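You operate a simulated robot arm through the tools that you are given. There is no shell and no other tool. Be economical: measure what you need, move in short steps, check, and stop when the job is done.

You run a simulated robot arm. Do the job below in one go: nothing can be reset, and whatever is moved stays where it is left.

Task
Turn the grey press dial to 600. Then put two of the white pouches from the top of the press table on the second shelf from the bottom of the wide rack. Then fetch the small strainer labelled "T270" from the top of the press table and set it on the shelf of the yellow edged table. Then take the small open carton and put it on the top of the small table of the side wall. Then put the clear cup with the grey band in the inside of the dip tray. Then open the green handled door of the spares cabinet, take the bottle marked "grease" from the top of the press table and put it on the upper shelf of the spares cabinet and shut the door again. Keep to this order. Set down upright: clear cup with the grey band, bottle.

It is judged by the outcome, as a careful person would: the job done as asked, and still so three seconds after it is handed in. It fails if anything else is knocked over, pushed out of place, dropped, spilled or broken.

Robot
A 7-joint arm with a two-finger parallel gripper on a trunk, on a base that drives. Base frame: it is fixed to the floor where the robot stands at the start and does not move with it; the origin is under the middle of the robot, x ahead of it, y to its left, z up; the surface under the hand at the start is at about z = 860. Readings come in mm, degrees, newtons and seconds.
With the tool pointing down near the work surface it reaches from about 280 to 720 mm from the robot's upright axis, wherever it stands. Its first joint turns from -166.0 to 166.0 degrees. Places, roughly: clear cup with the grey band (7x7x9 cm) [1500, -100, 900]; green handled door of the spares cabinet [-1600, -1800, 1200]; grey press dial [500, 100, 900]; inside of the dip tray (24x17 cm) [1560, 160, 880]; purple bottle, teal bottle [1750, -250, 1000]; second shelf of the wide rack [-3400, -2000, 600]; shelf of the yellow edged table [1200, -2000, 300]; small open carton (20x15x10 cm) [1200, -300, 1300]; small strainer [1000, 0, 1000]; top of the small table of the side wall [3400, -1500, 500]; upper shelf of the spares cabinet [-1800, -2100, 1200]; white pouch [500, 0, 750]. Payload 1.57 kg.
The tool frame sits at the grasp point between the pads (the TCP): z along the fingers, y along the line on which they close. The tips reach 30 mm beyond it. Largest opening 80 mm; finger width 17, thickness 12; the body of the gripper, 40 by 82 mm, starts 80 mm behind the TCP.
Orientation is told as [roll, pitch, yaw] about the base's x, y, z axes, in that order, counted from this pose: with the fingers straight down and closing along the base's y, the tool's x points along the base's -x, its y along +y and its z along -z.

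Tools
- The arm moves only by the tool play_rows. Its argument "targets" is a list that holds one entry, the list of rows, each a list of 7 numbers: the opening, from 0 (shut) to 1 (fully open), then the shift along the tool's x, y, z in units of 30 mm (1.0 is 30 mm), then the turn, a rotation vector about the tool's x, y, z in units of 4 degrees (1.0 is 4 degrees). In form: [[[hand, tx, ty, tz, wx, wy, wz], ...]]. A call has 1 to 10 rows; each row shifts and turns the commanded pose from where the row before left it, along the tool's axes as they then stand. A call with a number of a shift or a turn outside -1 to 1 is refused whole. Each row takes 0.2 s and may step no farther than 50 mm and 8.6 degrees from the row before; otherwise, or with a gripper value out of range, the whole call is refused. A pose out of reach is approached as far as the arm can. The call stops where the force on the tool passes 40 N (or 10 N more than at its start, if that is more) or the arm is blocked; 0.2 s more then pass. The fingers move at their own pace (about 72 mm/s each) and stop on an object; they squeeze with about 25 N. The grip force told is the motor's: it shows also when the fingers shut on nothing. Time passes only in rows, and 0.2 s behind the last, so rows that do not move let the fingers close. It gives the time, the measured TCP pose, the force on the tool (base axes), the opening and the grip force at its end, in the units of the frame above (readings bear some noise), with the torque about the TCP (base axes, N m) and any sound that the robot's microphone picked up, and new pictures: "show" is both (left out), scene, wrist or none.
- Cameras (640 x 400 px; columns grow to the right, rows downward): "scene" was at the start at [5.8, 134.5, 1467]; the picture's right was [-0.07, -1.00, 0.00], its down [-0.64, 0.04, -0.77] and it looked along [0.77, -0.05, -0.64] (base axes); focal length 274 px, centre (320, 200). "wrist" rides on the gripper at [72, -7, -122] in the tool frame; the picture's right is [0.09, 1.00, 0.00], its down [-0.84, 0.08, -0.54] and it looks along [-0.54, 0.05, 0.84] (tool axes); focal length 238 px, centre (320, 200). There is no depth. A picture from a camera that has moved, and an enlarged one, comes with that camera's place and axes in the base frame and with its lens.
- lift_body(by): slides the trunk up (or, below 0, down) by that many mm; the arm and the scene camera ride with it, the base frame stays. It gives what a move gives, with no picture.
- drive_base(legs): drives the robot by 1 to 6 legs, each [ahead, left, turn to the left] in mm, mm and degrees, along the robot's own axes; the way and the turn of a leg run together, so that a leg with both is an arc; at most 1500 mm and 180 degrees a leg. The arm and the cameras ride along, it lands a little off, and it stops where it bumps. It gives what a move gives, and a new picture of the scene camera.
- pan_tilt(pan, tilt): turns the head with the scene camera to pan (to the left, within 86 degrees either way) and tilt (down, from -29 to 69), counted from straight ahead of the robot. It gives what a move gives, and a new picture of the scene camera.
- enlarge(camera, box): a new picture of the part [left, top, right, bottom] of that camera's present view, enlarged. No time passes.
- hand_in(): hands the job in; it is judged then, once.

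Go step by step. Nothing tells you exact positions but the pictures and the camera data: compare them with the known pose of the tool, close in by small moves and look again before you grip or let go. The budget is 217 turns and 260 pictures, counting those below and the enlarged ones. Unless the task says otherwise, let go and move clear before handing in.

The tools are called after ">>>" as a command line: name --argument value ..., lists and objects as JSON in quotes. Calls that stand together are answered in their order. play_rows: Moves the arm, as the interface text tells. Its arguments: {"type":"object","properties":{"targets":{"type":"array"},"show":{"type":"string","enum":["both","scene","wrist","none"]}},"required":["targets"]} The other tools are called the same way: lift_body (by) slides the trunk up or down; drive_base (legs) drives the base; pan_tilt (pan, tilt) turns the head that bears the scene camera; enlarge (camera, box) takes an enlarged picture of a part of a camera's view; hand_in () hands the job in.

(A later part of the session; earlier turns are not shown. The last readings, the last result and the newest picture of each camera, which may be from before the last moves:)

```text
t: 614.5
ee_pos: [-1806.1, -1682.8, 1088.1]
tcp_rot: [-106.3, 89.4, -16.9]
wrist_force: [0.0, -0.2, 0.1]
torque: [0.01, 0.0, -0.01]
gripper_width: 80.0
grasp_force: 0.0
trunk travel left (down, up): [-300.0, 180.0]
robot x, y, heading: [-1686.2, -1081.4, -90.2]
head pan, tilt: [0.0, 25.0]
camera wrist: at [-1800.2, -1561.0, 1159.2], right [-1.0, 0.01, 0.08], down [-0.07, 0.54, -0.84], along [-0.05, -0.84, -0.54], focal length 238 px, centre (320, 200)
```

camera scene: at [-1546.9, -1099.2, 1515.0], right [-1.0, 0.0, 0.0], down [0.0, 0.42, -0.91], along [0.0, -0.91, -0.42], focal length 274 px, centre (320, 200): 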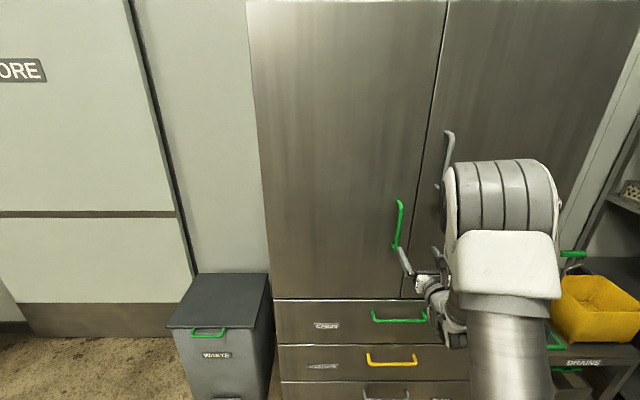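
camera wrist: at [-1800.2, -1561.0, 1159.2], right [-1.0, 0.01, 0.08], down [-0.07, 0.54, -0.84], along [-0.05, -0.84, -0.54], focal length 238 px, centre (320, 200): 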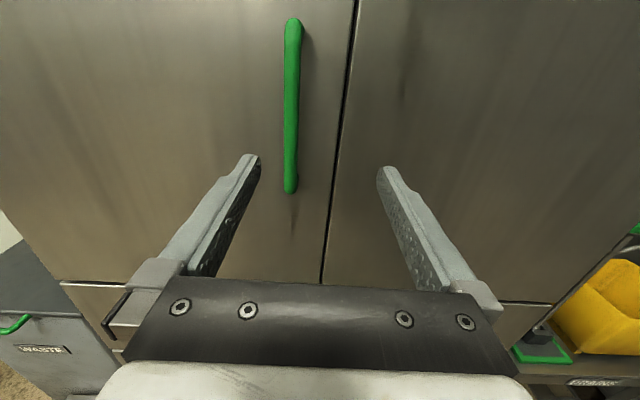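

Handle bar is at ≈[−1778, −1797], z 1018–1174. Align and advance.

>>> play_rows --targets '[[[1, 0, -0.93, 0, 0, 0, 0], [1, 0, 0, 0.9, 0, 0, 0], [1, 0, 0, 0.9, 0, 0, 0], [1, 0, 0, 0.9, 0, 0, 0], [1, 0, 0, 0.5, 0, 0, 0]]]'

```text
t: 615.8
ee_pos: [-1787.3, -1734.5, 1098.4]
tcp_rot: [-116.3, 89.3, -26.2]
wrist_force: [1.0, 0.2, -0.4]
torque: [0.0, -0.02, -0.01]
gripper_width: 79.8
grasp_force: 0.0
out of reach, approached as far as the arm can: row 1, 2, 3, 4, 5
trunk travel left (down, up): [-300.0, 180.0]
robot x, y, heading: [-1686.4, -1088.5, -90.2]
head pan, tilt: [0.0, 25.0]
camera scene: at [-1546.9, -1099.0, 1515.0], right [-1.0, 0.0, 0.0], down [0.0, 0.42, -0.91], along [0.0, -0.91, -0.42], focal length 274 px, centre (320, 200)
camera wrist: at [-1782.2, -1613.0, 1171.3], right [-1.0, 0.0, 0.08], down [-0.07, 0.54, -0.84], along [-0.05, -0.84, -0.54], focal length 238 px, centre (320, 200)
```

scene: 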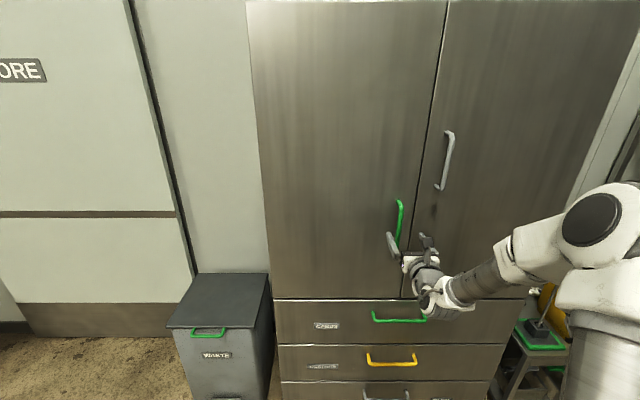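
wrist: 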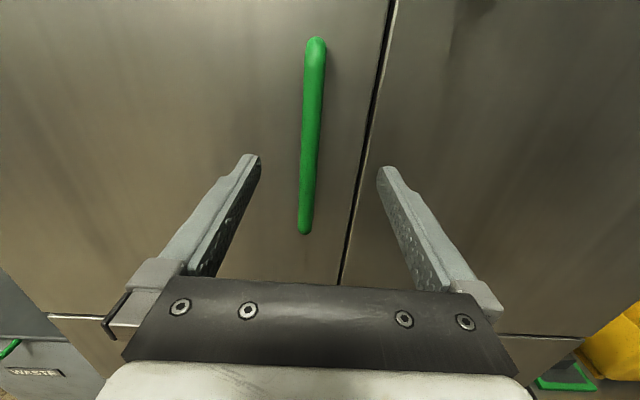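

The wrist is near its roll limit here; I'll shift the base left so the arm reaches more to the right, then continue.

>>> drive_base --legs '[[0, 110, 0]]'

>>> play_rows --targets '[[[1, 0, 0.9, -0.3, 0, 0, 0], [1, 0, 0.9, -0.3, 0, 0, 0], [1, 0, 0.9, 0, 0, 0, 0], [1, 0, 0.6, 0, 0, 0, 0]]]' --show "wrist"

```text
t: 617.2
ee_pos: [-1678.6, -1734.6, 1099.3]
tcp_rot: [-116.8, 89.4, -27.0]
wrist_force: [0.4, 0.7, -0.5]
torque: [0.0, 0.01, 0.04]
gripper_width: 80.1
grasp_force: 0.1
trunk travel left (down, up): [-300.0, 180.0]
robot x, y, heading: [-1579.5, -1087.3, -90.0]
head pan, tilt: [0.0, 25.0]
camera scene: at [-1437.4, -1099.8, 1515.0], right [-1.0, 0.0, 0.0], down [0.0, 0.42, -0.91], along [0.0, -0.91, -0.42], focal length 274 px, centre (320, 200)
```

scene: 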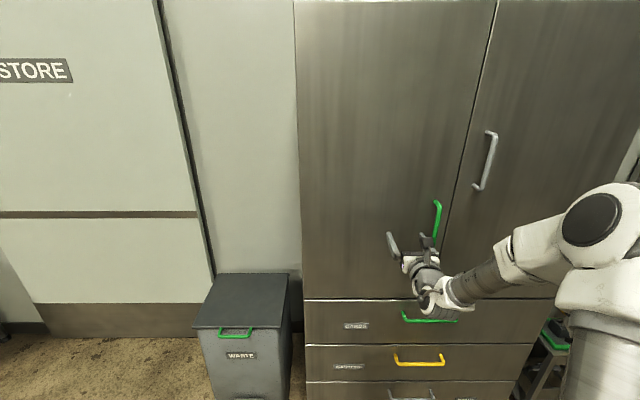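

```text
t: 618.2
ee_pos: [-1778.9, -1716.8, 1097.1]
tcp_rot: [-113.2, 89.4, -23.3]
wrist_force: [-0.6, 0.8, 1.0]
torque: [0.01, -0.01, -0.01]
gripper_width: 80.1
grasp_force: 0.1
trunk travel left (down, up): [-300.0, 180.0]
robot x, y, heading: [-1577.9, -1089.0, -90.3]
head pan, tilt: [0.0, 25.0]
camera wrist: at [-1773.8, -1594.9, 1169.2], right [-1.0, 0.0, 0.08], down [-0.07, 0.54, -0.84], along [-0.05, -0.84, -0.54], focal length 238 px, centre (320, 200)
```

wrist: 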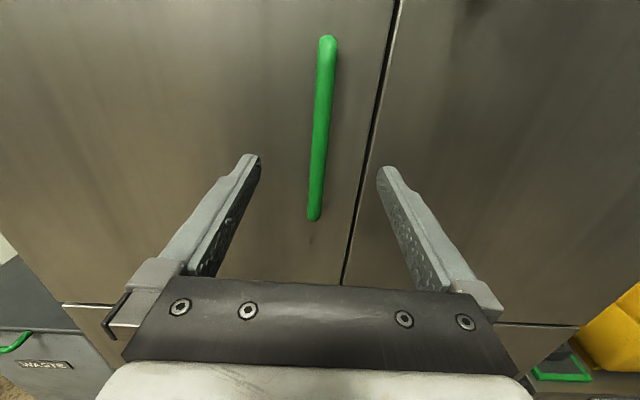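

>>> drive_base --legs '[[66, 0, 0]]'

>>> play_rows --targets '[[[0.9, 0, 0, 0, 0, 0, 0]]]' --show "wrist"

```text
t: 619.3
ee_pos: [-1777.8, -1783.5, 1097.9]
tcp_rot: [-117.5, 89.4, -27.5]
wrist_force: [-0.6, 0.7, 0.2]
torque: [0.0, 0.0, 0.01]
gripper_width: 79.9
grasp_force: 0.1
trunk travel left (down, up): [-300.0, 180.0]
robot x, y, heading: [-1577.5, -1155.1, -90.0]
head pan, tilt: [0.0, 25.0]
camera scene: at [-1437.6, -1166.1, 1515.0], right [-1.0, 0.0, 0.0], down [0.0, 0.42, -0.91], along [0.0, -0.91, -0.42], focal length 274 px, centre (320, 200)
```

scene: 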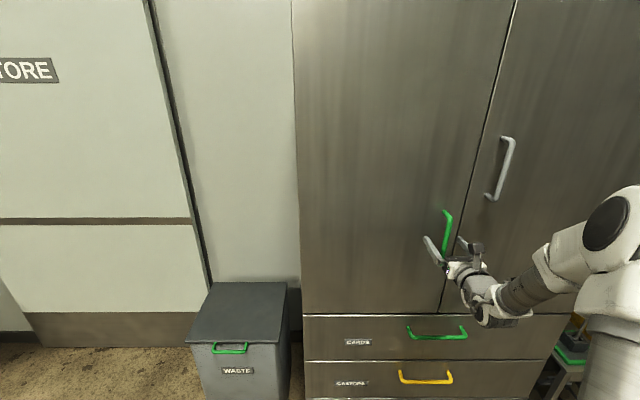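

```text
t: 619.7
ee_pos: [-1779.4, -1783.6, 1096.2]
tcp_rot: [-116.5, 89.4, -26.6]
wrist_force: [0.2, -0.1, -0.3]
torque: [-0.02, -0.01, 0.02]
gripper_width: 72.1
grasp_force: 0.1
trunk travel left (down, up): [-300.0, 180.0]
robot x, y, heading: [-1576.0, -1151.9, -89.9]
head pan, tilt: [0.0, 25.0]
camera wrist: at [-1773.7, -1661.3, 1169.3], right [-1.0, 0.0, 0.08], down [-0.07, 0.54, -0.84], along [-0.05, -0.84, -0.54], focal length 238 px, centre (320, 200)
```

wrist: 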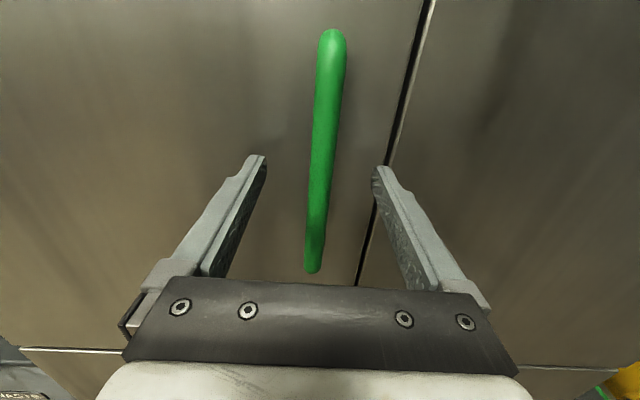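

Handle between the pads. Close.

>>> play_rows --targets '[[[0, 0, 0, 0, 0, 0, 0], [0, 0, 0, 0, 0, 0, 0], [0, 0, 0, 0, 0, 0, 0], [0, 0, 0, 0, 0, 0, 0], [0, 0, 0, 0, 0, 0, 0]]]' --show "wrist"

```text
t: 620.9
ee_pos: [-1777.2, -1782.7, 1098.0]
tcp_rot: [-117.8, 89.4, -27.9]
wrist_force: [0.2, 0.6, -0.1]
torque: [-0.03, 0.41, 0.01]
gripper_width: 13.8
grasp_force: 30.7
trunk travel left (down, up): [-300.0, 180.0]
robot x, y, heading: [-1580.2, -1150.4, -90.2]
head pan, tilt: [0.0, 25.0]
camera wrist: at [-1773.5, -1661.3, 1169.3], right [-1.0, 0.0, 0.08], down [-0.07, 0.54, -0.84], along [-0.05, -0.84, -0.54], focal length 238 px, centre (320, 200)
```

wrist: 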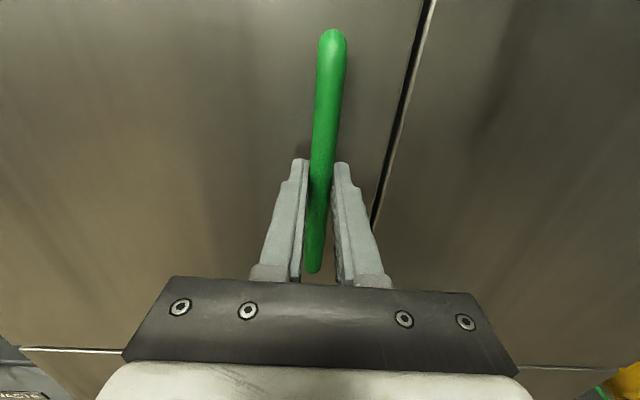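

Handle gripped. I'll swing the door by driving in an arc about its hinge, first 16° as a test.

>>> drive_base --legs '[[-27.4, 95.7, -8], [-27.4, 95.7, -8]]'

```text
t: 623.3
ee_pos: [-1748.8, -1676.8, 1098.3]
tcp_rot: [-115.5, 89.4, -41.3]
wrist_force: [-6.9, 3.0, 1.1]
torque: [0.51, 0.28, -0.07]
gripper_width: 13.8
grasp_force: 30.3
trunk travel left (down, up): [-300.0, 180.0]
robot x, y, heading: [-1387.3, -1125.8, -105.8]
head pan, tilt: [0.0, 25.0]
camera scene: at [-1253.0, -1175.5, 1515.2], right [-0.96, 0.27, 0.0], down [0.12, 0.41, -0.91], along [-0.25, -0.87, -0.42], focal length 274 px, centre (320, 200)
```

scene: 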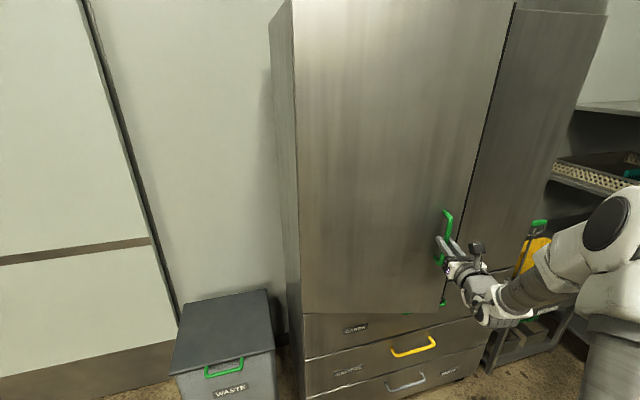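

Door follows smoothly. Continue.

>>> drive_base --legs '[[-27.4, 95.7, -8], [-27.4, 95.7, -8], [-27.4, 95.7, -8]]'

>>> drive_base --legs '[[-27.4, 95.7, -8], [-27.4, 95.7, -8]]'

```text
t: 626.6
ee_pos: [-1652.8, -1541.5, 1096.8]
tcp_rot: [-114.9, 89.4, -64.7]
wrist_force: [0.5, 1.0, -0.1]
torque: [0.46, 0.07, 0.01]
gripper_width: 13.8
grasp_force: 30.1
trunk travel left (down, up): [-300.0, 180.0]
robot x, y, heading: [-1096.0, -1187.0, -129.9]
head pan, tilt: [0.0, 25.0]
camera scene: at [-996.5, -1285.1, 1515.0], right [-0.77, 0.64, 0.0], down [0.27, 0.32, -0.91], along [-0.58, -0.7, -0.42], focal length 274 px, centre (320, 200)
```

scene: 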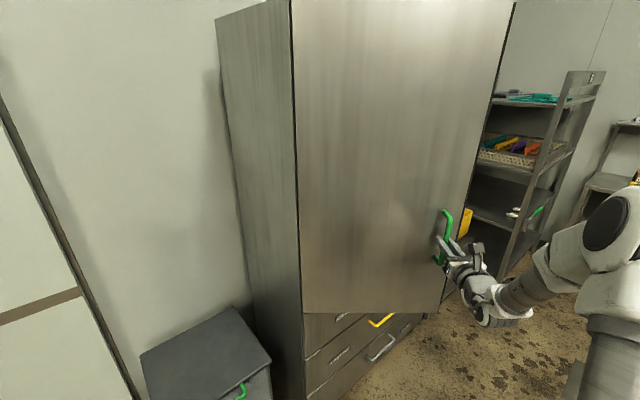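

```text
t: 629.0
ee_pos: [-1561.8, -1480.2, 1097.3]
tcp_rot: [-113.4, 89.4, -79.5]
wrist_force: [-5.6, 10.1, 1.8]
torque: [0.59, -0.14, -0.07]
gripper_width: 13.7
grasp_force: 30.0
trunk travel left (down, up): [-300.0, 180.0]
robot x, y, heading: [-928.8, -1293.8, -145.5]
head pan, tilt: [0.0, 25.0]
camera scene: at [-859.0, -1412.9, 1515.2], right [-0.56, 0.83, 0.0], down [0.35, 0.24, -0.91], along [-0.75, -0.51, -0.42], focal length 274 px, centre (320, 200)
```

scene: 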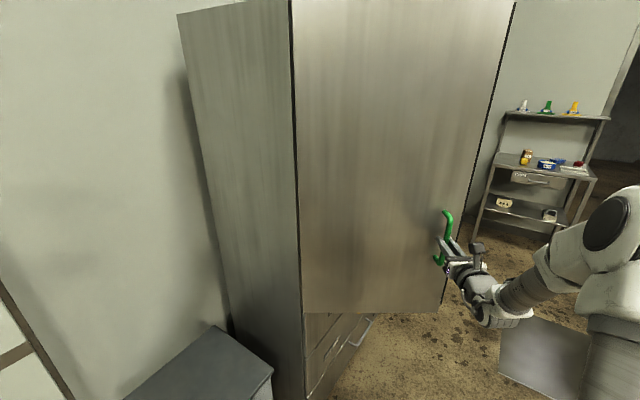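

Door is about 57° open; swing 12° more, then release and back off.

>>> drive_base --legs '[[-20.5, 71.8, -6], [-20.5, 71.8, -6]]'

>>> play_rows --targets '[[[0.5, 0, 0, 0, 0, 0, 0], [1, 0, 0, 0, 0, 0, 0], [1, 0, 0, 0, 0, 0, 0]]]' --show "none"

>>> drive_base --legs '[[-150, 0, 0]]'

```text
t: 631.0
ee_pos: [-1482.4, -1451.3, 1097.3]
tcp_rot: [-112.8, 89.5, -90.6]
wrist_force: [-2.4, 6.7, 0.7]
torque: [0.49, -0.31, -0.08]
gripper_width: 13.8
grasp_force: 29.8
trunk travel left (down, up): [-300.0, 180.0]
robot x, y, heading: [-826.0, -1398.6, -158.0]
head pan, tilt: [0.0, 25.0]
camera scene: at [-781.7, -1532.4, 1515.2], right [-0.38, 0.93, 0.0], down [0.39, 0.16, -0.91], along [-0.84, -0.34, -0.42], focal length 274 px, centre (320, 200)
```

scene: 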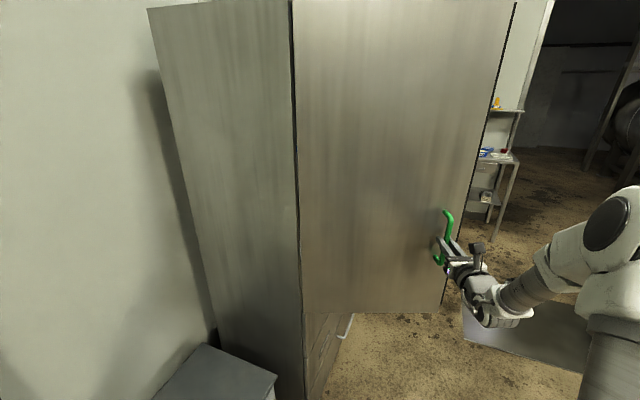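

```text
t: 631.8
ee_pos: [-1482.1, -1451.6, 1097.9]
tcp_rot: [-113.2, 89.5, -91.1]
wrist_force: [0.9, 0.3, 0.3]
torque: [0.0, -0.02, 0.03]
gripper_width: 79.9
grasp_force: 0.1
trunk travel left (down, up): [-300.0, 180.0]
robot x, y, heading: [-827.3, -1398.0, -157.6]
head pan, tilt: [0.0, 25.0]
```

```text
t: 633.4
ee_pos: [-1344.0, -1396.7, 1097.0]
tcp_rot: [-112.4, 89.5, -90.3]
wrist_force: [0.7, -0.1, -0.2]
torque: [0.02, 0.01, 0.01]
gripper_width: 80.0
grasp_force: 0.2
trunk travel left (down, up): [-300.0, 180.0]
robot x, y, heading: [-689.7, -1341.5, -157.6]
head pan, tilt: [0.0, 25.0]
camera scene: at [-642.8, -1476.2, 1515.0], right [-0.38, 0.92, 0.0], down [0.39, 0.16, -0.91], along [-0.84, -0.35, -0.42], focal length 274 px, centre (320, 200)
```

scene: 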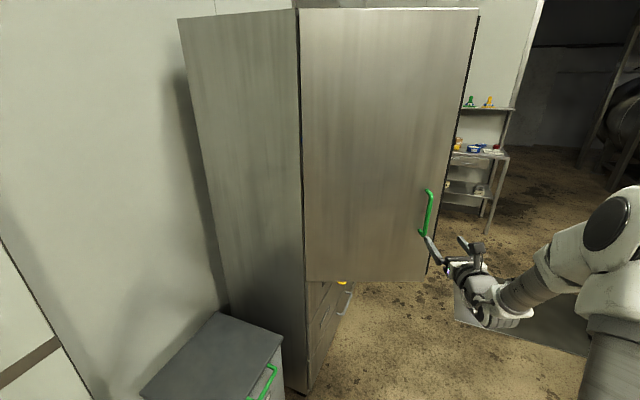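

Door stays open at ~70°. Now I tilt the hand back to 60°, and drive to the −y side of the press table for the purple "GREASE" bottle.

>>> drive_base --legs '[[-150, 0, 0], [0, 0, -132.4]]'

>>> play_rows --targets '[[[1, 0, 0, 0, 0, -1, 0], [1, 0, 0, 0, 0, -1, 0], [1, 0, 0, 0, 0, -1, 0], [1, 0, 0, 0, 0, -1, 0], [1, 0, 0, 0, 0, -1, 0], [1, 0, 0, 0, 0, -1, 0], [1, 0, 0, 0, 0, -1, 0], [1, 0, 0, 0, 0, -0.5, 0]]]' --show "none"

>>> drive_base --legs '[[418, -826, 0], [418, -826, 0]]'

```text
t: 642.4
ee_pos: [-157.9, -747.5, 1097.8]
tcp_rot: [-112.7, 89.6, 138.9]
wrist_force: [0.0, 0.1, -0.1]
torque: [-0.04, 0.02, 0.03]
gripper_width: 80.0
grasp_force: 0.1
trunk travel left (down, up): [-300.0, 180.0]
robot x, y, heading: [-544.4, -1286.0, 71.7]
head pan, tilt: [0.0, 25.0]
camera scene: at [-672.8, -1228.6, 1515.0], right [0.95, -0.31, 0.0], down [-0.13, -0.4, -0.91], along [0.28, 0.86, -0.42], focal length 274 px, centre (320, 200)
```

scene: 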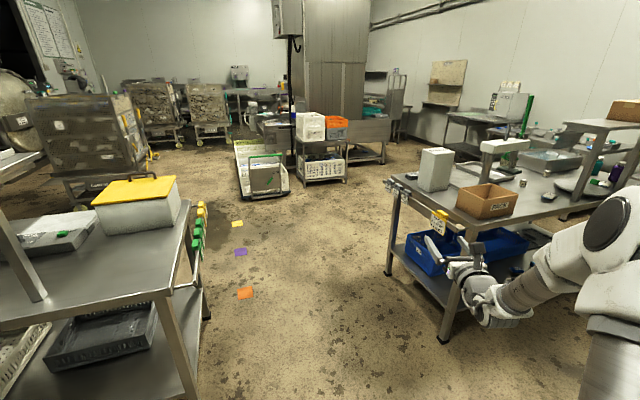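

```text
t: 644.2
ee_pos: [-156.1, -749.7, 1097.5]
tcp_rot: [-0.9, 60.1, -109.2]
wrist_force: [0.3, 0.5, 0.4]
torque: [0.01, -0.01, 0.04]
gripper_width: 79.9
grasp_force: 0.1
trunk travel left (down, up): [-300.0, 180.0]
robot x, y, heading: [-547.8, -1282.8, 71.9]
head pan, tilt: [0.0, 25.0]
```

```text
t: 656.9
ee_pos: [1642.8, -430.3, 1098.0]
tcp_rot: [-0.9, 60.3, -107.3]
wrist_force: [-0.4, -0.4, 0.1]
torque: [0.0, 0.01, 0.0]
gripper_width: 80.2
grasp_force: 0.0
trunk travel left (down, up): [-300.0, 180.0]
robot x, y, heading: [1273.7, -976.8, 73.5]
head pan, tilt: [0.0, 25.0]
camera scene: at [1143.8, -927.3, 1515.0], right [0.96, -0.28, 0.0], down [-0.12, -0.41, -0.91], along [0.26, 0.87, -0.42], focal length 274 px, centre (320, 200)
```

scene: 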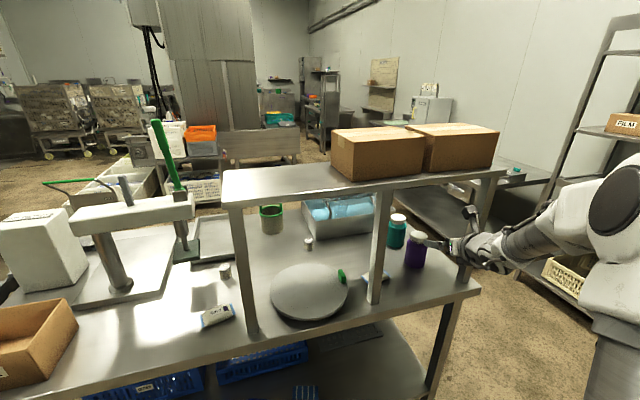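

>>> lift_body --by -90

>>> play_rows --targets '[[[1, 0, 0.6, 0, 0, 0, 0]]]' --show "wrist"

```text
t: 658.1
ee_pos: [1643.8, -430.2, 1006.3]
tcp_rot: [-1.0, 60.2, -107.3]
wrist_force: [1.2, 0.1, -0.6]
torque: [0.03, -0.01, 0.02]
gripper_width: 79.9
grasp_force: 0.1
trunk travel left (down, up): [-210.0, 270.0]
robot x, y, heading: [1274.0, -982.5, 73.8]
head pan, tilt: [0.0, 25.0]
```

```text
t: 658.5
ee_pos: [1660.3, -436.4, 1005.4]
tcp_rot: [-0.8, 60.2, -107.2]
wrist_force: [-1.3, 0.8, 0.9]
torque: [-0.01, 0.02, -0.01]
gripper_width: 79.8
grasp_force: 0.1
trunk travel left (down, up): [-210.0, 270.0]
robot x, y, heading: [1273.7, -980.9, 73.8]
head pan, tilt: [0.0, 25.0]
camera wrist: at [1633.5, -501.5, 1130.2], right [0.97, -0.24, 0.07], down [-0.18, -0.87, -0.46], along [0.17, 0.43, -0.89], focal length 238 px, centre (320, 200)
```

wrist: 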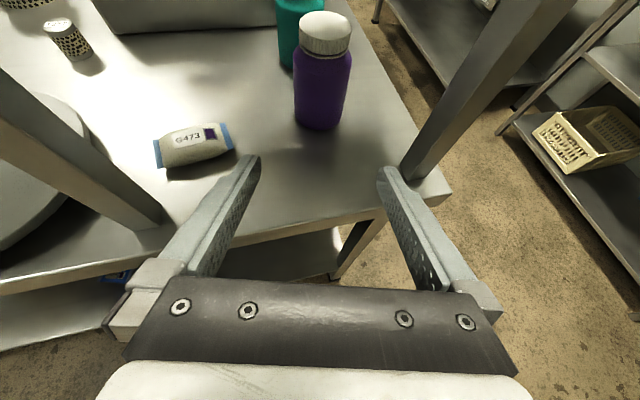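

Bottle axis ≈[1714, −234], cap ~56 mm wide at z 963–992. I'll grip it by the cap; advance partway.

>>> play_rows --targets '[[[1, 0.436, -0.042, 0.897, 0, 0, 0], [1, 0.436, -0.042, 0.897, 0, 0, 0], [1, 0.436, -0.042, 0.897, 0, 0, 0], [1, 0.436, -0.042, 0.897, 0, 0, 0]]]'

```text
t: 659.5
ee_pos: [1687.9, -318.3, 998.3]
tcp_rot: [-0.9, 60.2, -107.3]
wrist_force: [-0.8, -0.5, -0.8]
torque: [-0.05, -0.03, 0.01]
gripper_width: 79.9
grasp_force: 0.1
trunk travel left (down, up): [-210.0, 270.0]
robot x, y, heading: [1271.3, -975.2, 73.6]
head pan, tilt: [0.0, 25.0]
camera scene: at [1143.8, -927.5, 1425.0], right [0.96, -0.28, 0.0], down [-0.12, -0.41, -0.91], along [0.26, 0.87, -0.42], focal length 274 px, centre (320, 200)
camera wrist: at [1661.3, -385.3, 1121.2], right [0.97, -0.24, 0.07], down [-0.18, -0.87, -0.46], along [0.17, 0.43, -0.89], focal length 238 px, centre (320, 200)
```

scene: 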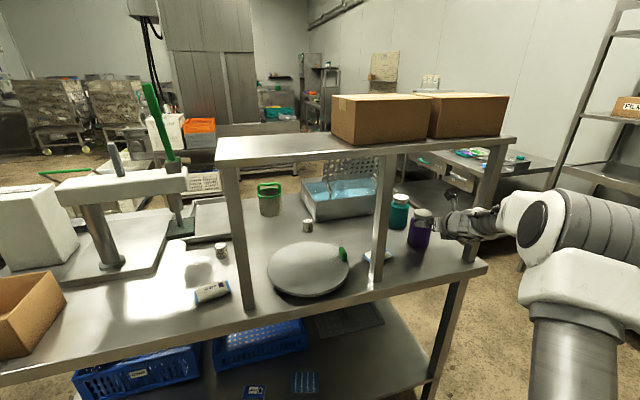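
wrist: 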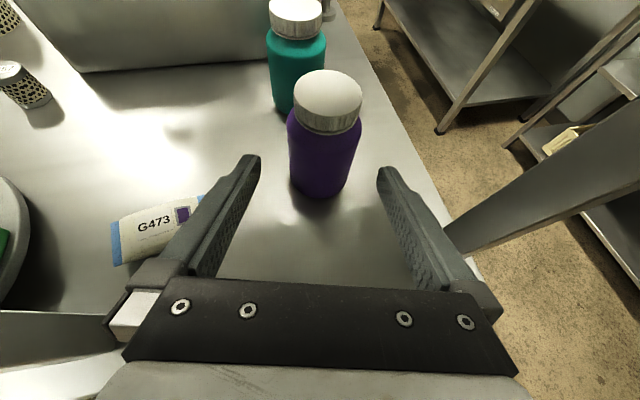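

>>> play_rows --targets '[[[1, 0.348, 0, 0.936, 0, 0, 0], [1, 0.348, 0, 0.936, 0, 0, 0], [1, 0.348, 0, 0.936, 0, 0, 0], [0.85, 0, 0, 0, 0, 0, 0], [0, 0, 0, 0, 0, 0, 0], [0, 0, 0, 0, 0, 0, 0], [0, 0, 0, 0, 0, 0, 0]]]' --show "wrist"

```text
t: 661.1
ee_pos: [1716.5, -235.7, 983.2]
tcp_rot: [-1.0, 60.2, -107.3]
wrist_force: [2.3, -0.4, 0.8]
torque: [0.08, -0.09, -0.03]
gripper_width: 56.1
grasp_force: 24.8
trunk travel left (down, up): [-210.0, 270.0]
robot x, y, heading: [1270.7, -978.3, 73.6]
head pan, tilt: [0.0, 25.0]
camera wrist: at [1688.9, -302.0, 1106.5], right [0.97, -0.24, 0.07], down [-0.18, -0.87, -0.46], along [0.17, 0.43, -0.89], focal length 238 px, centre (320, 200)
```

wrist: 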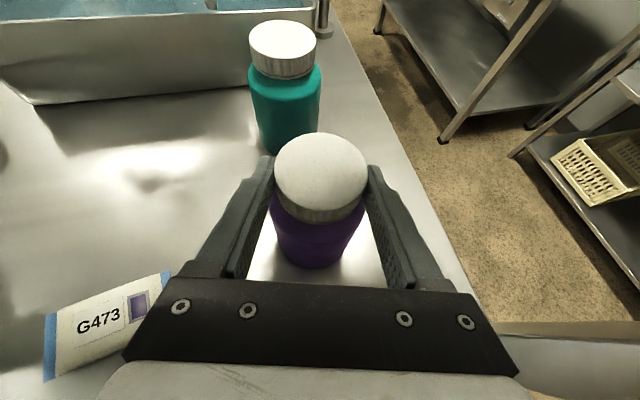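

Cap gripped. Small lift (overshelf above), then withdraw.

>>> play_rows --targets '[[[0, 0.4, 0, -0.23, 0, 0, 0], [0, 0.4, 0, -0.23, 0, 0, 0], [0, -0.5, 0, -0.866, 0, 0, 0], [0, -0.5, 0, -0.866, 0, 0, 0], [0, -0.5, 0, -0.866, 0, 0, 0], [0, -0.5, 0, -0.866, 0, 0, 0], [0, -0.5, 0, -0.866, 0, 0, 0], [0, -0.5, 0, -0.866, 0, 0, 0]]]'

```text
t: 662.9
ee_pos: [1662.9, -408.2, 1009.5]
tcp_rot: [-0.9, 60.2, -107.3]
wrist_force: [1.2, -0.7, -4.6]
torque: [-0.05, 0.02, 0.05]
gripper_width: 55.8
grasp_force: 25.3
trunk travel left (down, up): [-210.0, 270.0]
robot x, y, heading: [1272.2, -978.9, 73.8]
head pan, tilt: [0.0, 25.0]
camera scene: at [1144.1, -926.9, 1425.0], right [0.96, -0.28, 0.0], down [-0.12, -0.41, -0.91], along [0.25, 0.87, -0.42], focal length 274 px, centre (320, 200)
camera wrist: at [1636.6, -473.8, 1134.0], right [0.97, -0.24, 0.07], down [-0.18, -0.87, -0.46], along [0.17, 0.43, -0.89], focal length 238 px, centre (320, 200)
```

scene: 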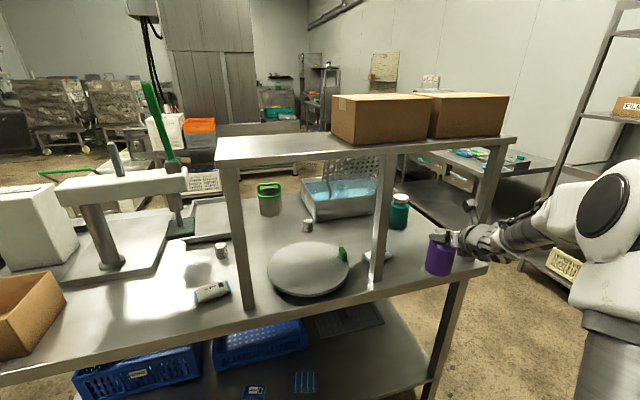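
wrist: 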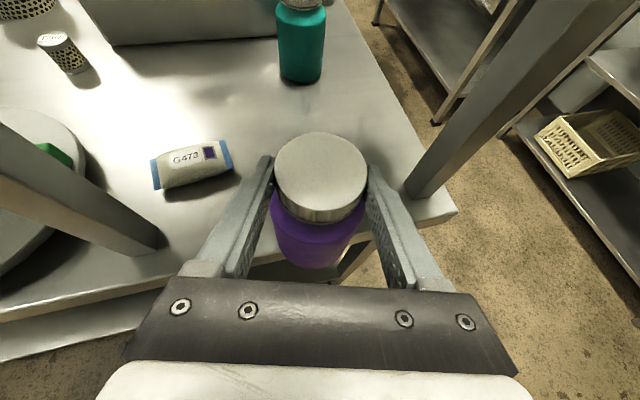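

Bottle secure. Drive back west, swing round in front of the cabinet clear of the open door.

>>> drive_base --legs '[[-150, 0, 0], [-199, 1483, 0], [0, 0, 106.2], [1438, 0, 0]]'

>>> lift_body --by 270

```text
t: 690.2
ee_pos: [-2288.9, -660.3, 1010.1]
tcp_rot: [-0.9, 60.3, -1.4]
wrist_force: [1.0, -0.1, -4.4]
torque: [0.01, -0.04, 0.04]
gripper_width: 55.9
grasp_force: 24.9
trunk travel left (down, up): [-210.0, 270.0]
robot x, y, heading: [-1633.8, -876.4, 179.5]
head pan, tilt: [0.0, 25.0]
camera scene: at [-1645.8, -1018.6, 1425.0], right [0.01, 1.0, 0.0], down [0.42, 0.0, -0.91], along [-0.91, 0.01, -0.42], focal length 274 px, centre (320, 200)
```

scene: 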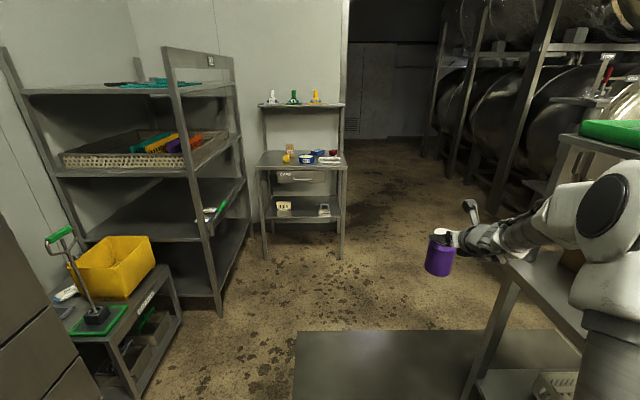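

```text
t: 692.9
ee_pos: [-2287.6, -659.1, 1279.6]
tcp_rot: [-1.0, 60.1, -1.4]
wrist_force: [-0.3, 0.8, -4.3]
torque: [0.01, -0.1, 0.0]
gripper_width: 55.5
grasp_force: 24.9
trunk travel left (down, up): [-480.0, 0.0]
robot x, y, heading: [-1628.1, -875.5, 179.4]
head pan, tilt: [0.0, 25.0]
```

>>> drive_base --legs '[[0, 0, 100.5]]'

>>> pan_tilt --pan -8 --tilt 22

```text
t: 699.1
ee_pos: [-1720.4, -1565.4, 1280.0]
tcp_rot: [-0.9, 60.1, 99.7]
wrist_force: [-0.1, 0.2, -4.6]
torque: [0.09, 0.0, 0.06]
gripper_width: 55.7
grasp_force: 25.1
trunk travel left (down, up): [-480.0, 0.0]
robot x, y, heading: [-1635.5, -878.8, -79.3]
head pan, tilt: [0.0, 25.0]
camera scene: at [-1492.2, -865.3, 1695.0], right [-0.98, -0.19, 0.0], down [-0.08, 0.42, -0.91], along [0.17, -0.89, -0.42], focal length 274 px, centre (320, 200)
```

scene: 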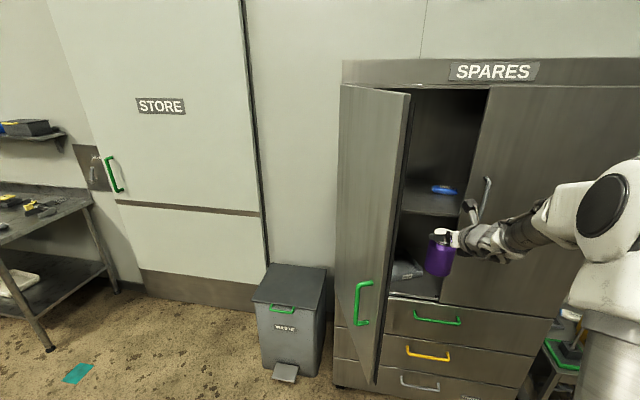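

```text
t: 699.8
ee_pos: [-1719.9, -1564.7, 1279.8]
tcp_rot: [-1.1, 60.1, 99.6]
wrist_force: [-0.4, 0.1, -4.7]
torque: [0.07, 0.03, -0.01]
gripper_width: 55.4
grasp_force: 24.6
trunk travel left (down, up): [-480.0, 0.0]
robot x, y, heading: [-1633.5, -880.6, -79.2]
head pan, tilt: [-8.0, 22.0]
camera scene: at [-1505.0, -867.4, 1699.8], right [-1.0, -0.05, 0.0], down [-0.02, 0.37, -0.93], along [0.04, -0.93, -0.38], focal length 274 px, centre (320, 200)
```

scene: 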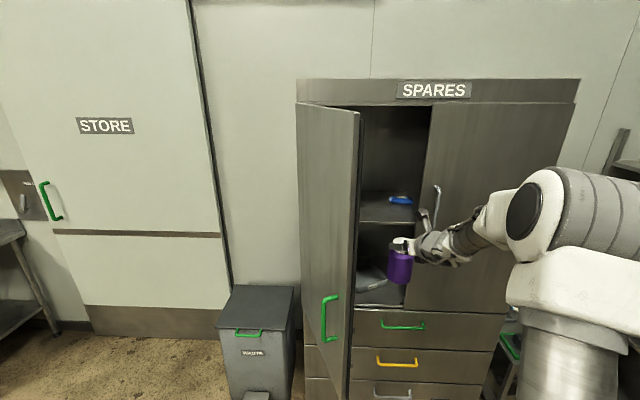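

>>> enlarge --camera "scene" --box '[290, 80, 450, 320]'

>>> play_rows --targets '[[[0, 0, 0, 0, 0, 0, 0]]]' --show "wrist"

```text
1.67 times, centred on (370, 200) of scene
camera zoom: at [-1505.0, -867.4, 1699.8], right [-1.0, -0.05, 0.0], down [-0.02, 0.37, -0.93], along [0.04, -0.93, -0.38], focal length 457 px, centre (237, 200)
```

zoom: 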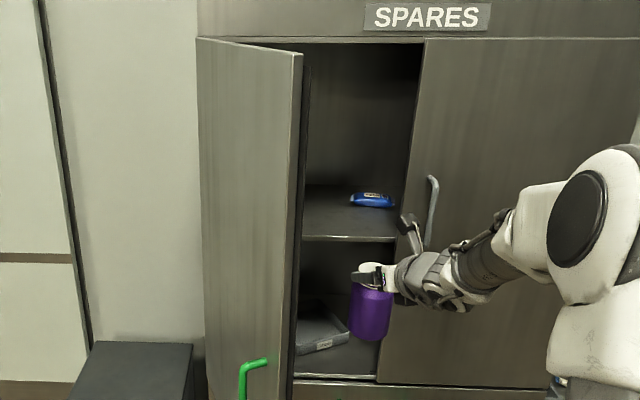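

```text
t: 700.2
ee_pos: [-1719.6, -1565.0, 1279.3]
tcp_rot: [-1.0, 60.1, 99.7]
wrist_force: [-0.3, 0.2, -4.8]
torque: [0.07, 0.06, -0.02]
gripper_width: 55.7
grasp_force: 25.1
trunk travel left (down, up): [-480.0, 0.0]
robot x, y, heading: [-1631.9, -879.5, -79.4]
head pan, tilt: [-8.0, 22.0]
camera wrist: at [-1728.4, -1495.5, 1403.6], right [-0.97, -0.23, 0.07], down [-0.23, 0.86, -0.46], along [0.04, -0.46, -0.89], focal length 238 px, centre (320, 200)
```

wrist: 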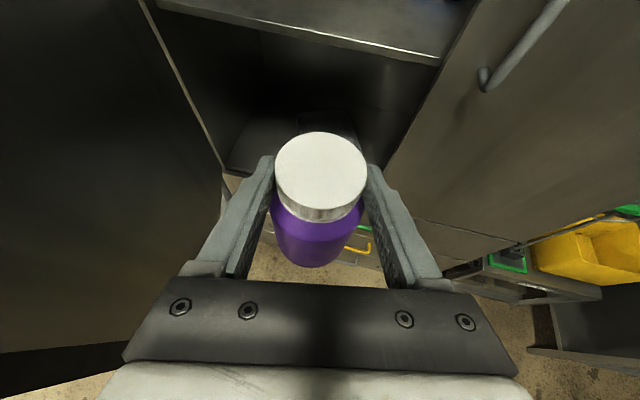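

Upper shelf at z≈1205 with one blue item at the right rear; free space at x≈−1705. Raise the bottle and move in.

>>> play_rows --targets '[[[0, 0.8, 0, -0.46, 0, 0, 0], [0, 0.8, 0, -0.46, 0, 0, 0], [0, 0.8, 0, -0.46, 0, 0, 0]]]' --show "none"

>>> drive_base --legs '[[216, -60, 0]]'

>>> play_rows --targets '[[[0, 0, 0, 0, 0, 0, 0]]]' --show "wrist"

```text
t: 701.0
ee_pos: [-1720.4, -1564.8, 1361.8]
tcp_rot: [-0.9, 60.0, 99.8]
wrist_force: [-0.1, 0.0, -3.8]
torque: [0.06, 0.04, 0.02]
gripper_width: 55.8
grasp_force: 24.9
trunk travel left (down, up): [-480.0, 0.0]
robot x, y, heading: [-1632.8, -878.4, -79.4]
head pan, tilt: [-8.0, 22.0]
```

```text
t: 703.0
ee_pos: [-1738.8, -1788.6, 1362.5]
tcp_rot: [-1.0, 60.1, 99.6]
wrist_force: [-0.7, 0.0, -3.8]
torque: [0.03, -0.02, 0.0]
gripper_width: 55.5
grasp_force: 25.1
trunk travel left (down, up): [-480.0, 0.0]
robot x, y, heading: [-1650.2, -1098.9, -79.3]
head pan, tilt: [-8.0, 22.0]
camera scene: at [-1524.6, -1090.0, 1699.9], right [-1.0, -0.05, 0.0], down [-0.02, 0.37, -0.93], along [0.04, -0.93, -0.38], focal length 274 px, centre (320, 200)
```

scene: 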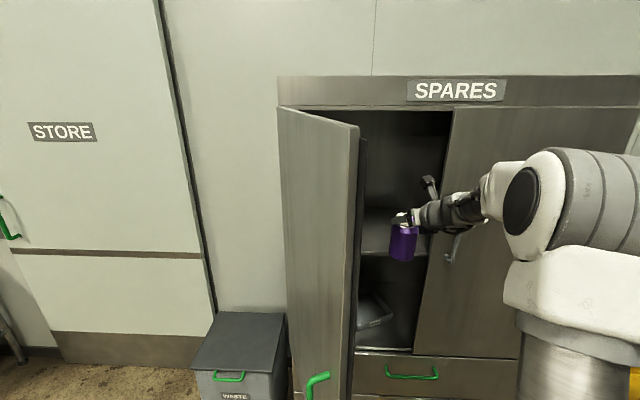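

```text
t: 703.4
ee_pos: [-1740.0, -1786.8, 1361.6]
tcp_rot: [-1.0, 60.1, 99.5]
wrist_force: [0.7, -1.2, -4.7]
torque: [0.03, 0.0, 0.0]
gripper_width: 55.6
grasp_force: 25.1
trunk travel left (down, up): [-480.0, 0.0]
robot x, y, heading: [-1649.9, -1102.7, -79.4]
head pan, tilt: [-8.0, 22.0]
camera wrist: at [-1748.6, -1718.5, 1485.5], right [-0.97, -0.23, 0.07], down [-0.23, 0.86, -0.46], along [0.04, -0.46, -0.89], focal length 238 px, centre (320, 200)
```

wrist: 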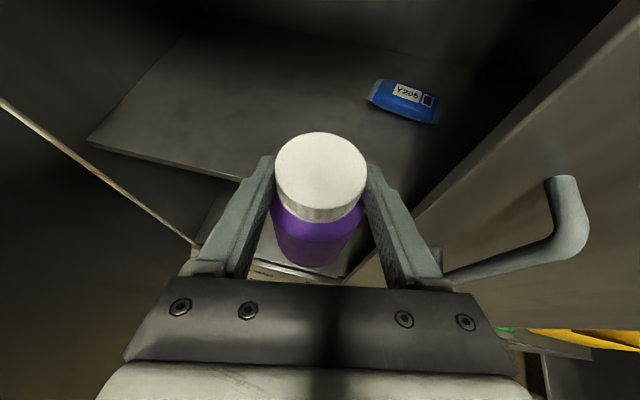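

Path is clear; slide in about 175 mm.

>>> play_rows --targets '[[[0, 0.5, 0, 0.866, 0, 0, 0], [0, 0.5, 0, 0.866, 0, 0, 0], [0, 0.5, 0, 0.866, 0, 0, 0], [0, 0.5, 0, 0.866, 0, 0, 0], [0, 0.5, 0, 0.866, 0, 0, 0], [0, 0.4, 0, 0.69, 0, 0, 0]]]'

```text
t: 704.8
ee_pos: [-1706.6, -1960.4, 1360.9]
tcp_rot: [-1.0, 60.1, 99.7]
wrist_force: [-0.1, 0.7, -4.5]
torque: [0.07, 0.03, 0.0]
gripper_width: 55.4
grasp_force: 24.9
trunk travel left (down, up): [-480.0, 0.0]
robot x, y, heading: [-1650.7, -1097.5, -79.3]
head pan, tilt: [-8.0, 22.0]
camera scene: at [-1524.4, -1090.3, 1699.9], right [-1.0, -0.05, 0.0], down [-0.02, 0.38, -0.93], along [0.04, -0.93, -0.38], focal length 274 px, centre (320, 200)
camera wrist: at [-1714.9, -1891.4, 1484.8], right [-0.97, -0.23, 0.07], down [-0.23, 0.86, -0.45], along [0.04, -0.46, -0.89], focal length 238 px, centre (320, 200)
```

scene: 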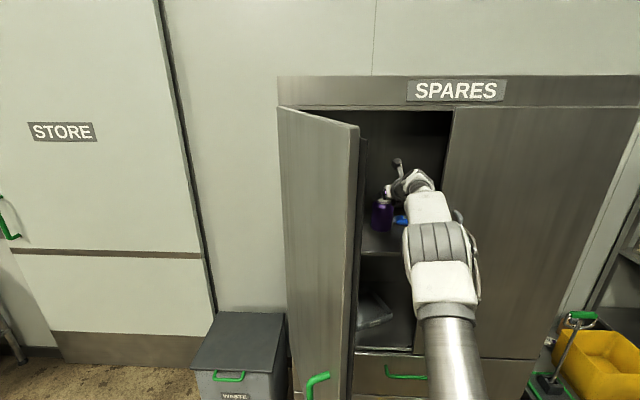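
wrist: 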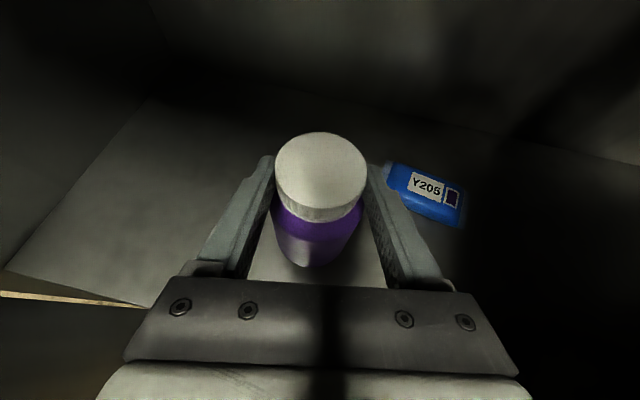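

>>> play_rows --targets '[[[0, -0.35, 0, 0.2, 0, 0, 0], [0, -0.35, 0, 0.2, 0, 0, 0], [0, -0.087, 0, 0.05, 0, 0, 0]]]' --show "none"

>>> play_rows --targets '[[[0, -0.087, 0, 0.05, 0, 0, 0]]]' --show "none"

>>> play_rows --targets '[[[0, -0.087, 0, 0.05, 0, 0, 0]]]' --show "none"

>>> play_rows --targets '[[[0, -0.087, 0, 0.05, 0, 0, 0]]]' --show "none"

```text
t: 705.6
ee_pos: [-1707.1, -1959.0, 1336.2]
tcp_rot: [-0.9, 60.2, 99.7]
wrist_force: [0.4, 0.1, -3.8]
torque: [0.06, -0.02, -0.03]
gripper_width: 55.8
grasp_force: 24.5
trunk travel left (down, up): [-480.0, 0.0]
robot x, y, heading: [-1652.9, -1100.8, -79.5]
head pan, tilt: [-8.0, 22.0]
```

```text
t: 706.0
ee_pos: [-1707.8, -1958.7, 1332.1]
tcp_rot: [-1.0, 60.2, 99.7]
wrist_force: [0.1, -0.1, -4.3]
torque: [0.06, 0.02, 0.02]
gripper_width: 55.7
grasp_force: 24.7
trunk travel left (down, up): [-480.0, 0.0]
robot x, y, heading: [-1652.1, -1096.3, -79.4]
head pan, tilt: [-8.0, 22.0]
```

```text
t: 706.4
ee_pos: [-1707.7, -1960.0, 1331.5]
tcp_rot: [-1.0, 60.2, 99.7]
wrist_force: [-0.1, -0.5, -1.9]
torque: [0.02, 0.07, -0.01]
gripper_width: 55.7
grasp_force: 25.7
trunk travel left (down, up): [-480.0, 0.0]
robot x, y, heading: [-1649.7, -1097.8, -79.4]
head pan, tilt: [-8.0, 22.0]
```

```text
t: 706.8
ee_pos: [-1706.3, -1958.7, 1329.8]
tcp_rot: [-0.9, 60.4, 99.9]
wrist_force: [1.6, -0.7, 3.9]
torque: [-0.08, 0.0, 0.02]
gripper_width: 55.6
grasp_force: 24.7
trunk travel left (down, up): [-480.0, 0.0]
robot x, y, heading: [-1653.3, -1101.9, -79.3]
head pan, tilt: [-8.0, 22.0]
```

Touching the shelf. Release, then withdraw straight back.

>>> play_rows --targets '[[[0.85, 0, 0, 0, 0, 0, 0], [1, 0, 0, 0, 0, 0, 0], [1, 0, 0, 0, 0, 0, 0], [1, 0.17, 0, -0.1, 0, 0, 0], [1, -0.25, 0, -0.433, 0, 0, 0], [1, -0.5, 0, -0.866, 0, 0, 0], [1, -0.5, 0, -0.866, 0, 0, 0], [1, -0.5, 0, -0.866, 0, 0, 0]]]'

```text
t: 708.6
ee_pos: [-1728.3, -1854.4, 1330.0]
tcp_rot: [-0.9, 60.2, 99.7]
wrist_force: [0.1, 0.3, -0.4]
torque: [-0.01, -0.03, 0.0]
gripper_width: 80.1
grasp_force: 0.1
trunk travel left (down, up): [-480.0, 0.0]
robot x, y, heading: [-1651.4, -1101.8, -79.4]
head pan, tilt: [-8.0, 22.0]
camera scene: at [-1524.6, -1088.7, 1699.9], right [-1.0, -0.05, 0.0], down [-0.02, 0.37, -0.93], along [0.04, -0.93, -0.37], focal length 274 px, centre (320, 200)
camera wrist: at [-1735.9, -1785.5, 1455.2], right [-0.97, -0.23, 0.07], down [-0.23, 0.86, -0.46], along [0.04, -0.46, -0.89], focal length 238 px, centre (320, 200)
```

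scene: 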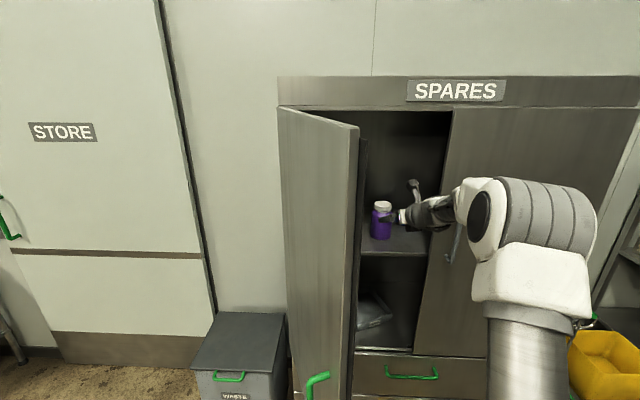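
wrist: 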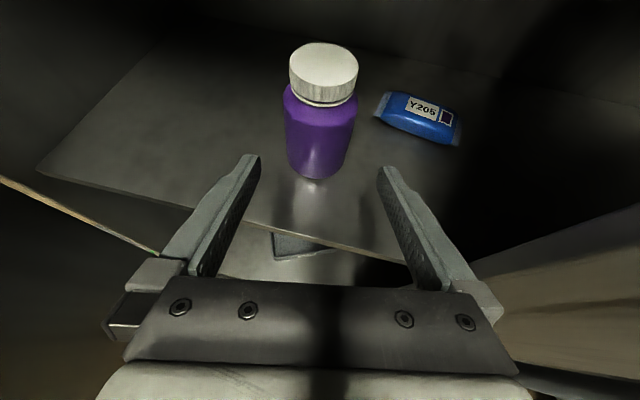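

Bottle stands on the upper shelf. Back out, go round to the outside of the door to push it shut along its arc.

>>> drive_base --legs '[[-220, 0, 0], [0, 0, -80.6], [-1025.5, 373, 0], [175, 481, 0]]'

>>> play_rows --targets '[[[0, 0, 0, 0, 0, 0, 0], [0, 0, 0, 0, 0, 0, 0], [0, 0, 0, 0, 0, 0, 0]]]' --show "wrist"

```text
t: 725.8
ee_pos: [-1367.3, -1442.8, 1331.9]
tcp_rot: [-0.9, 60.2, 17.0]
wrist_force: [-0.3, 0.7, 0.0]
torque: [-0.02, 0.01, 0.02]
gripper_width: 80.0
grasp_force: 0.1
trunk travel left (down, up): [-480.0, 0.0]
robot x, y, heading: [-608.9, -1423.6, -161.8]
head pan, tilt: [-8.0, 22.0]
camera scene: at [-580.9, -1547.6, 1699.9], right [-0.17, 0.98, 0.0], down [0.37, 0.07, -0.93], along [-0.91, -0.16, -0.37], focal length 274 px, centre (320, 200)
```

scene: 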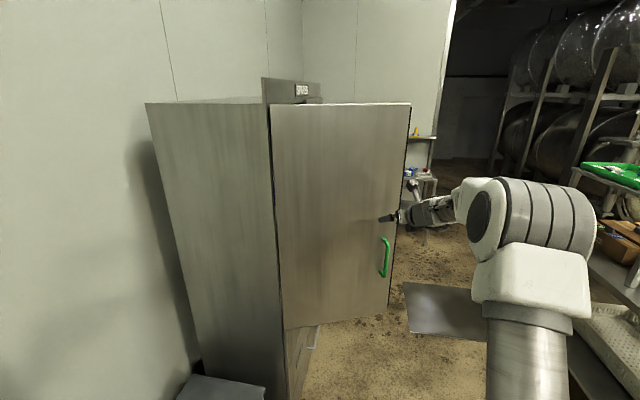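

```text
t: 726.6
ee_pos: [-1366.9, -1444.0, 1330.9]
tcp_rot: [-0.9, 60.1, 17.0]
wrist_force: [-0.3, -0.1, 0.0]
torque: [0.0, 0.02, 0.03]
gripper_width: 0.0
grasp_force: 18.2
trunk travel left (down, up): [-480.0, 0.0]
robot x, y, heading: [-608.0, -1421.5, -162.0]
head pan, tilt: [-8.0, 22.0]
camera wrist: at [-1300.2, -1428.9, 1455.2], right [-0.35, 0.93, 0.07], down [0.82, 0.34, -0.46], along [-0.45, -0.1, -0.89], focal length 238 px, centre (320, 200)
```

wrist: 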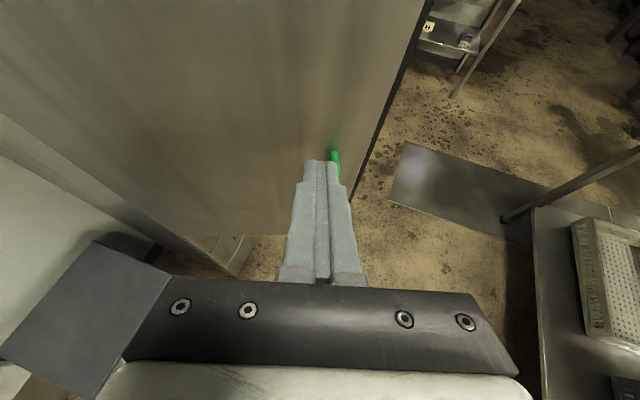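

Positioned on the outside. Approach the door and start pushing along the arc.

>>> drive_base --legs '[[105, 0, 0], [24, -93.4, 7], [22, -93.4, 7]]'

```text
t: 729.8
ee_pos: [-1559.2, -1504.4, 1331.1]
tcp_rot: [-1.0, 60.1, 30.8]
wrist_force: [-0.2, -1.0, -0.1]
torque: [-0.01, -0.03, 0.01]
gripper_width: 0.0
grasp_force: 21.0
trunk travel left (down, up): [-480.0, 0.0]
robot x, y, heading: [-826.4, -1304.0, -148.3]
head pan, tilt: [-8.0, 22.0]
camera scene: at [-771.7, -1418.0, 1699.9], right [-0.4, 0.92, 0.0], down [0.34, 0.15, -0.93], along [-0.85, -0.37, -0.37], focal length 274 px, centre (320, 200)
```

scene: 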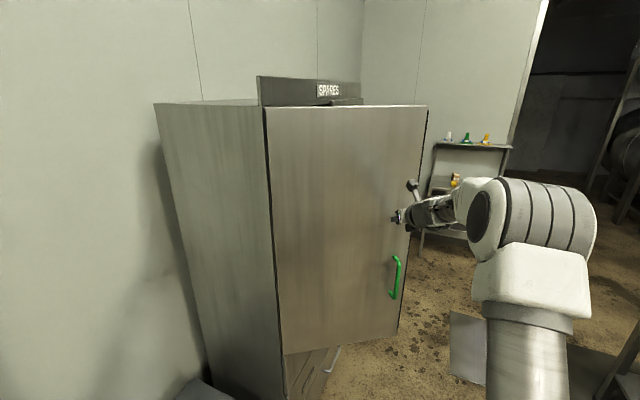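

>>> drive_base --legs '[[21, -92, 7], [21, -92, 7], [21, -92, 7], [21, -92, 7]]'

```text
t: 734.0
ee_pos: [-1698.4, -1631.5, 1332.0]
tcp_rot: [-1.0, 60.2, 58.7]
wrist_force: [0.0, -0.2, 0.0]
torque: [-0.01, -0.01, 0.02]
gripper_width: 0.1
grasp_force: 21.8
trunk travel left (down, up): [-480.0, 0.0]
robot x, y, heading: [-1147.7, -1111.4, -120.3]
head pan, tilt: [-8.0, 22.0]
camera scene: at [-1041.9, -1184.9, 1699.9], right [-0.79, 0.62, 0.0], down [0.23, 0.29, -0.93], along [-0.57, -0.73, -0.37], focal length 274 px, centre (320, 200)
```

scene: 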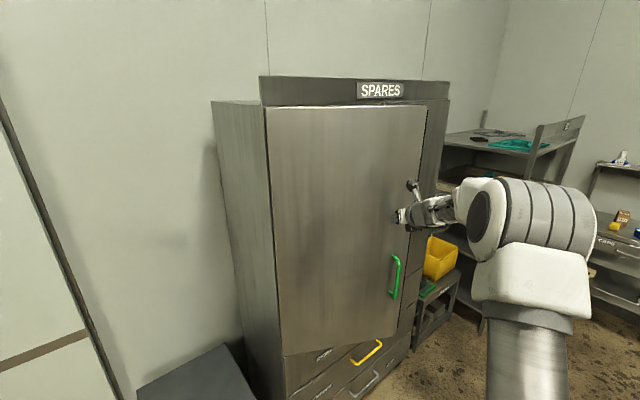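

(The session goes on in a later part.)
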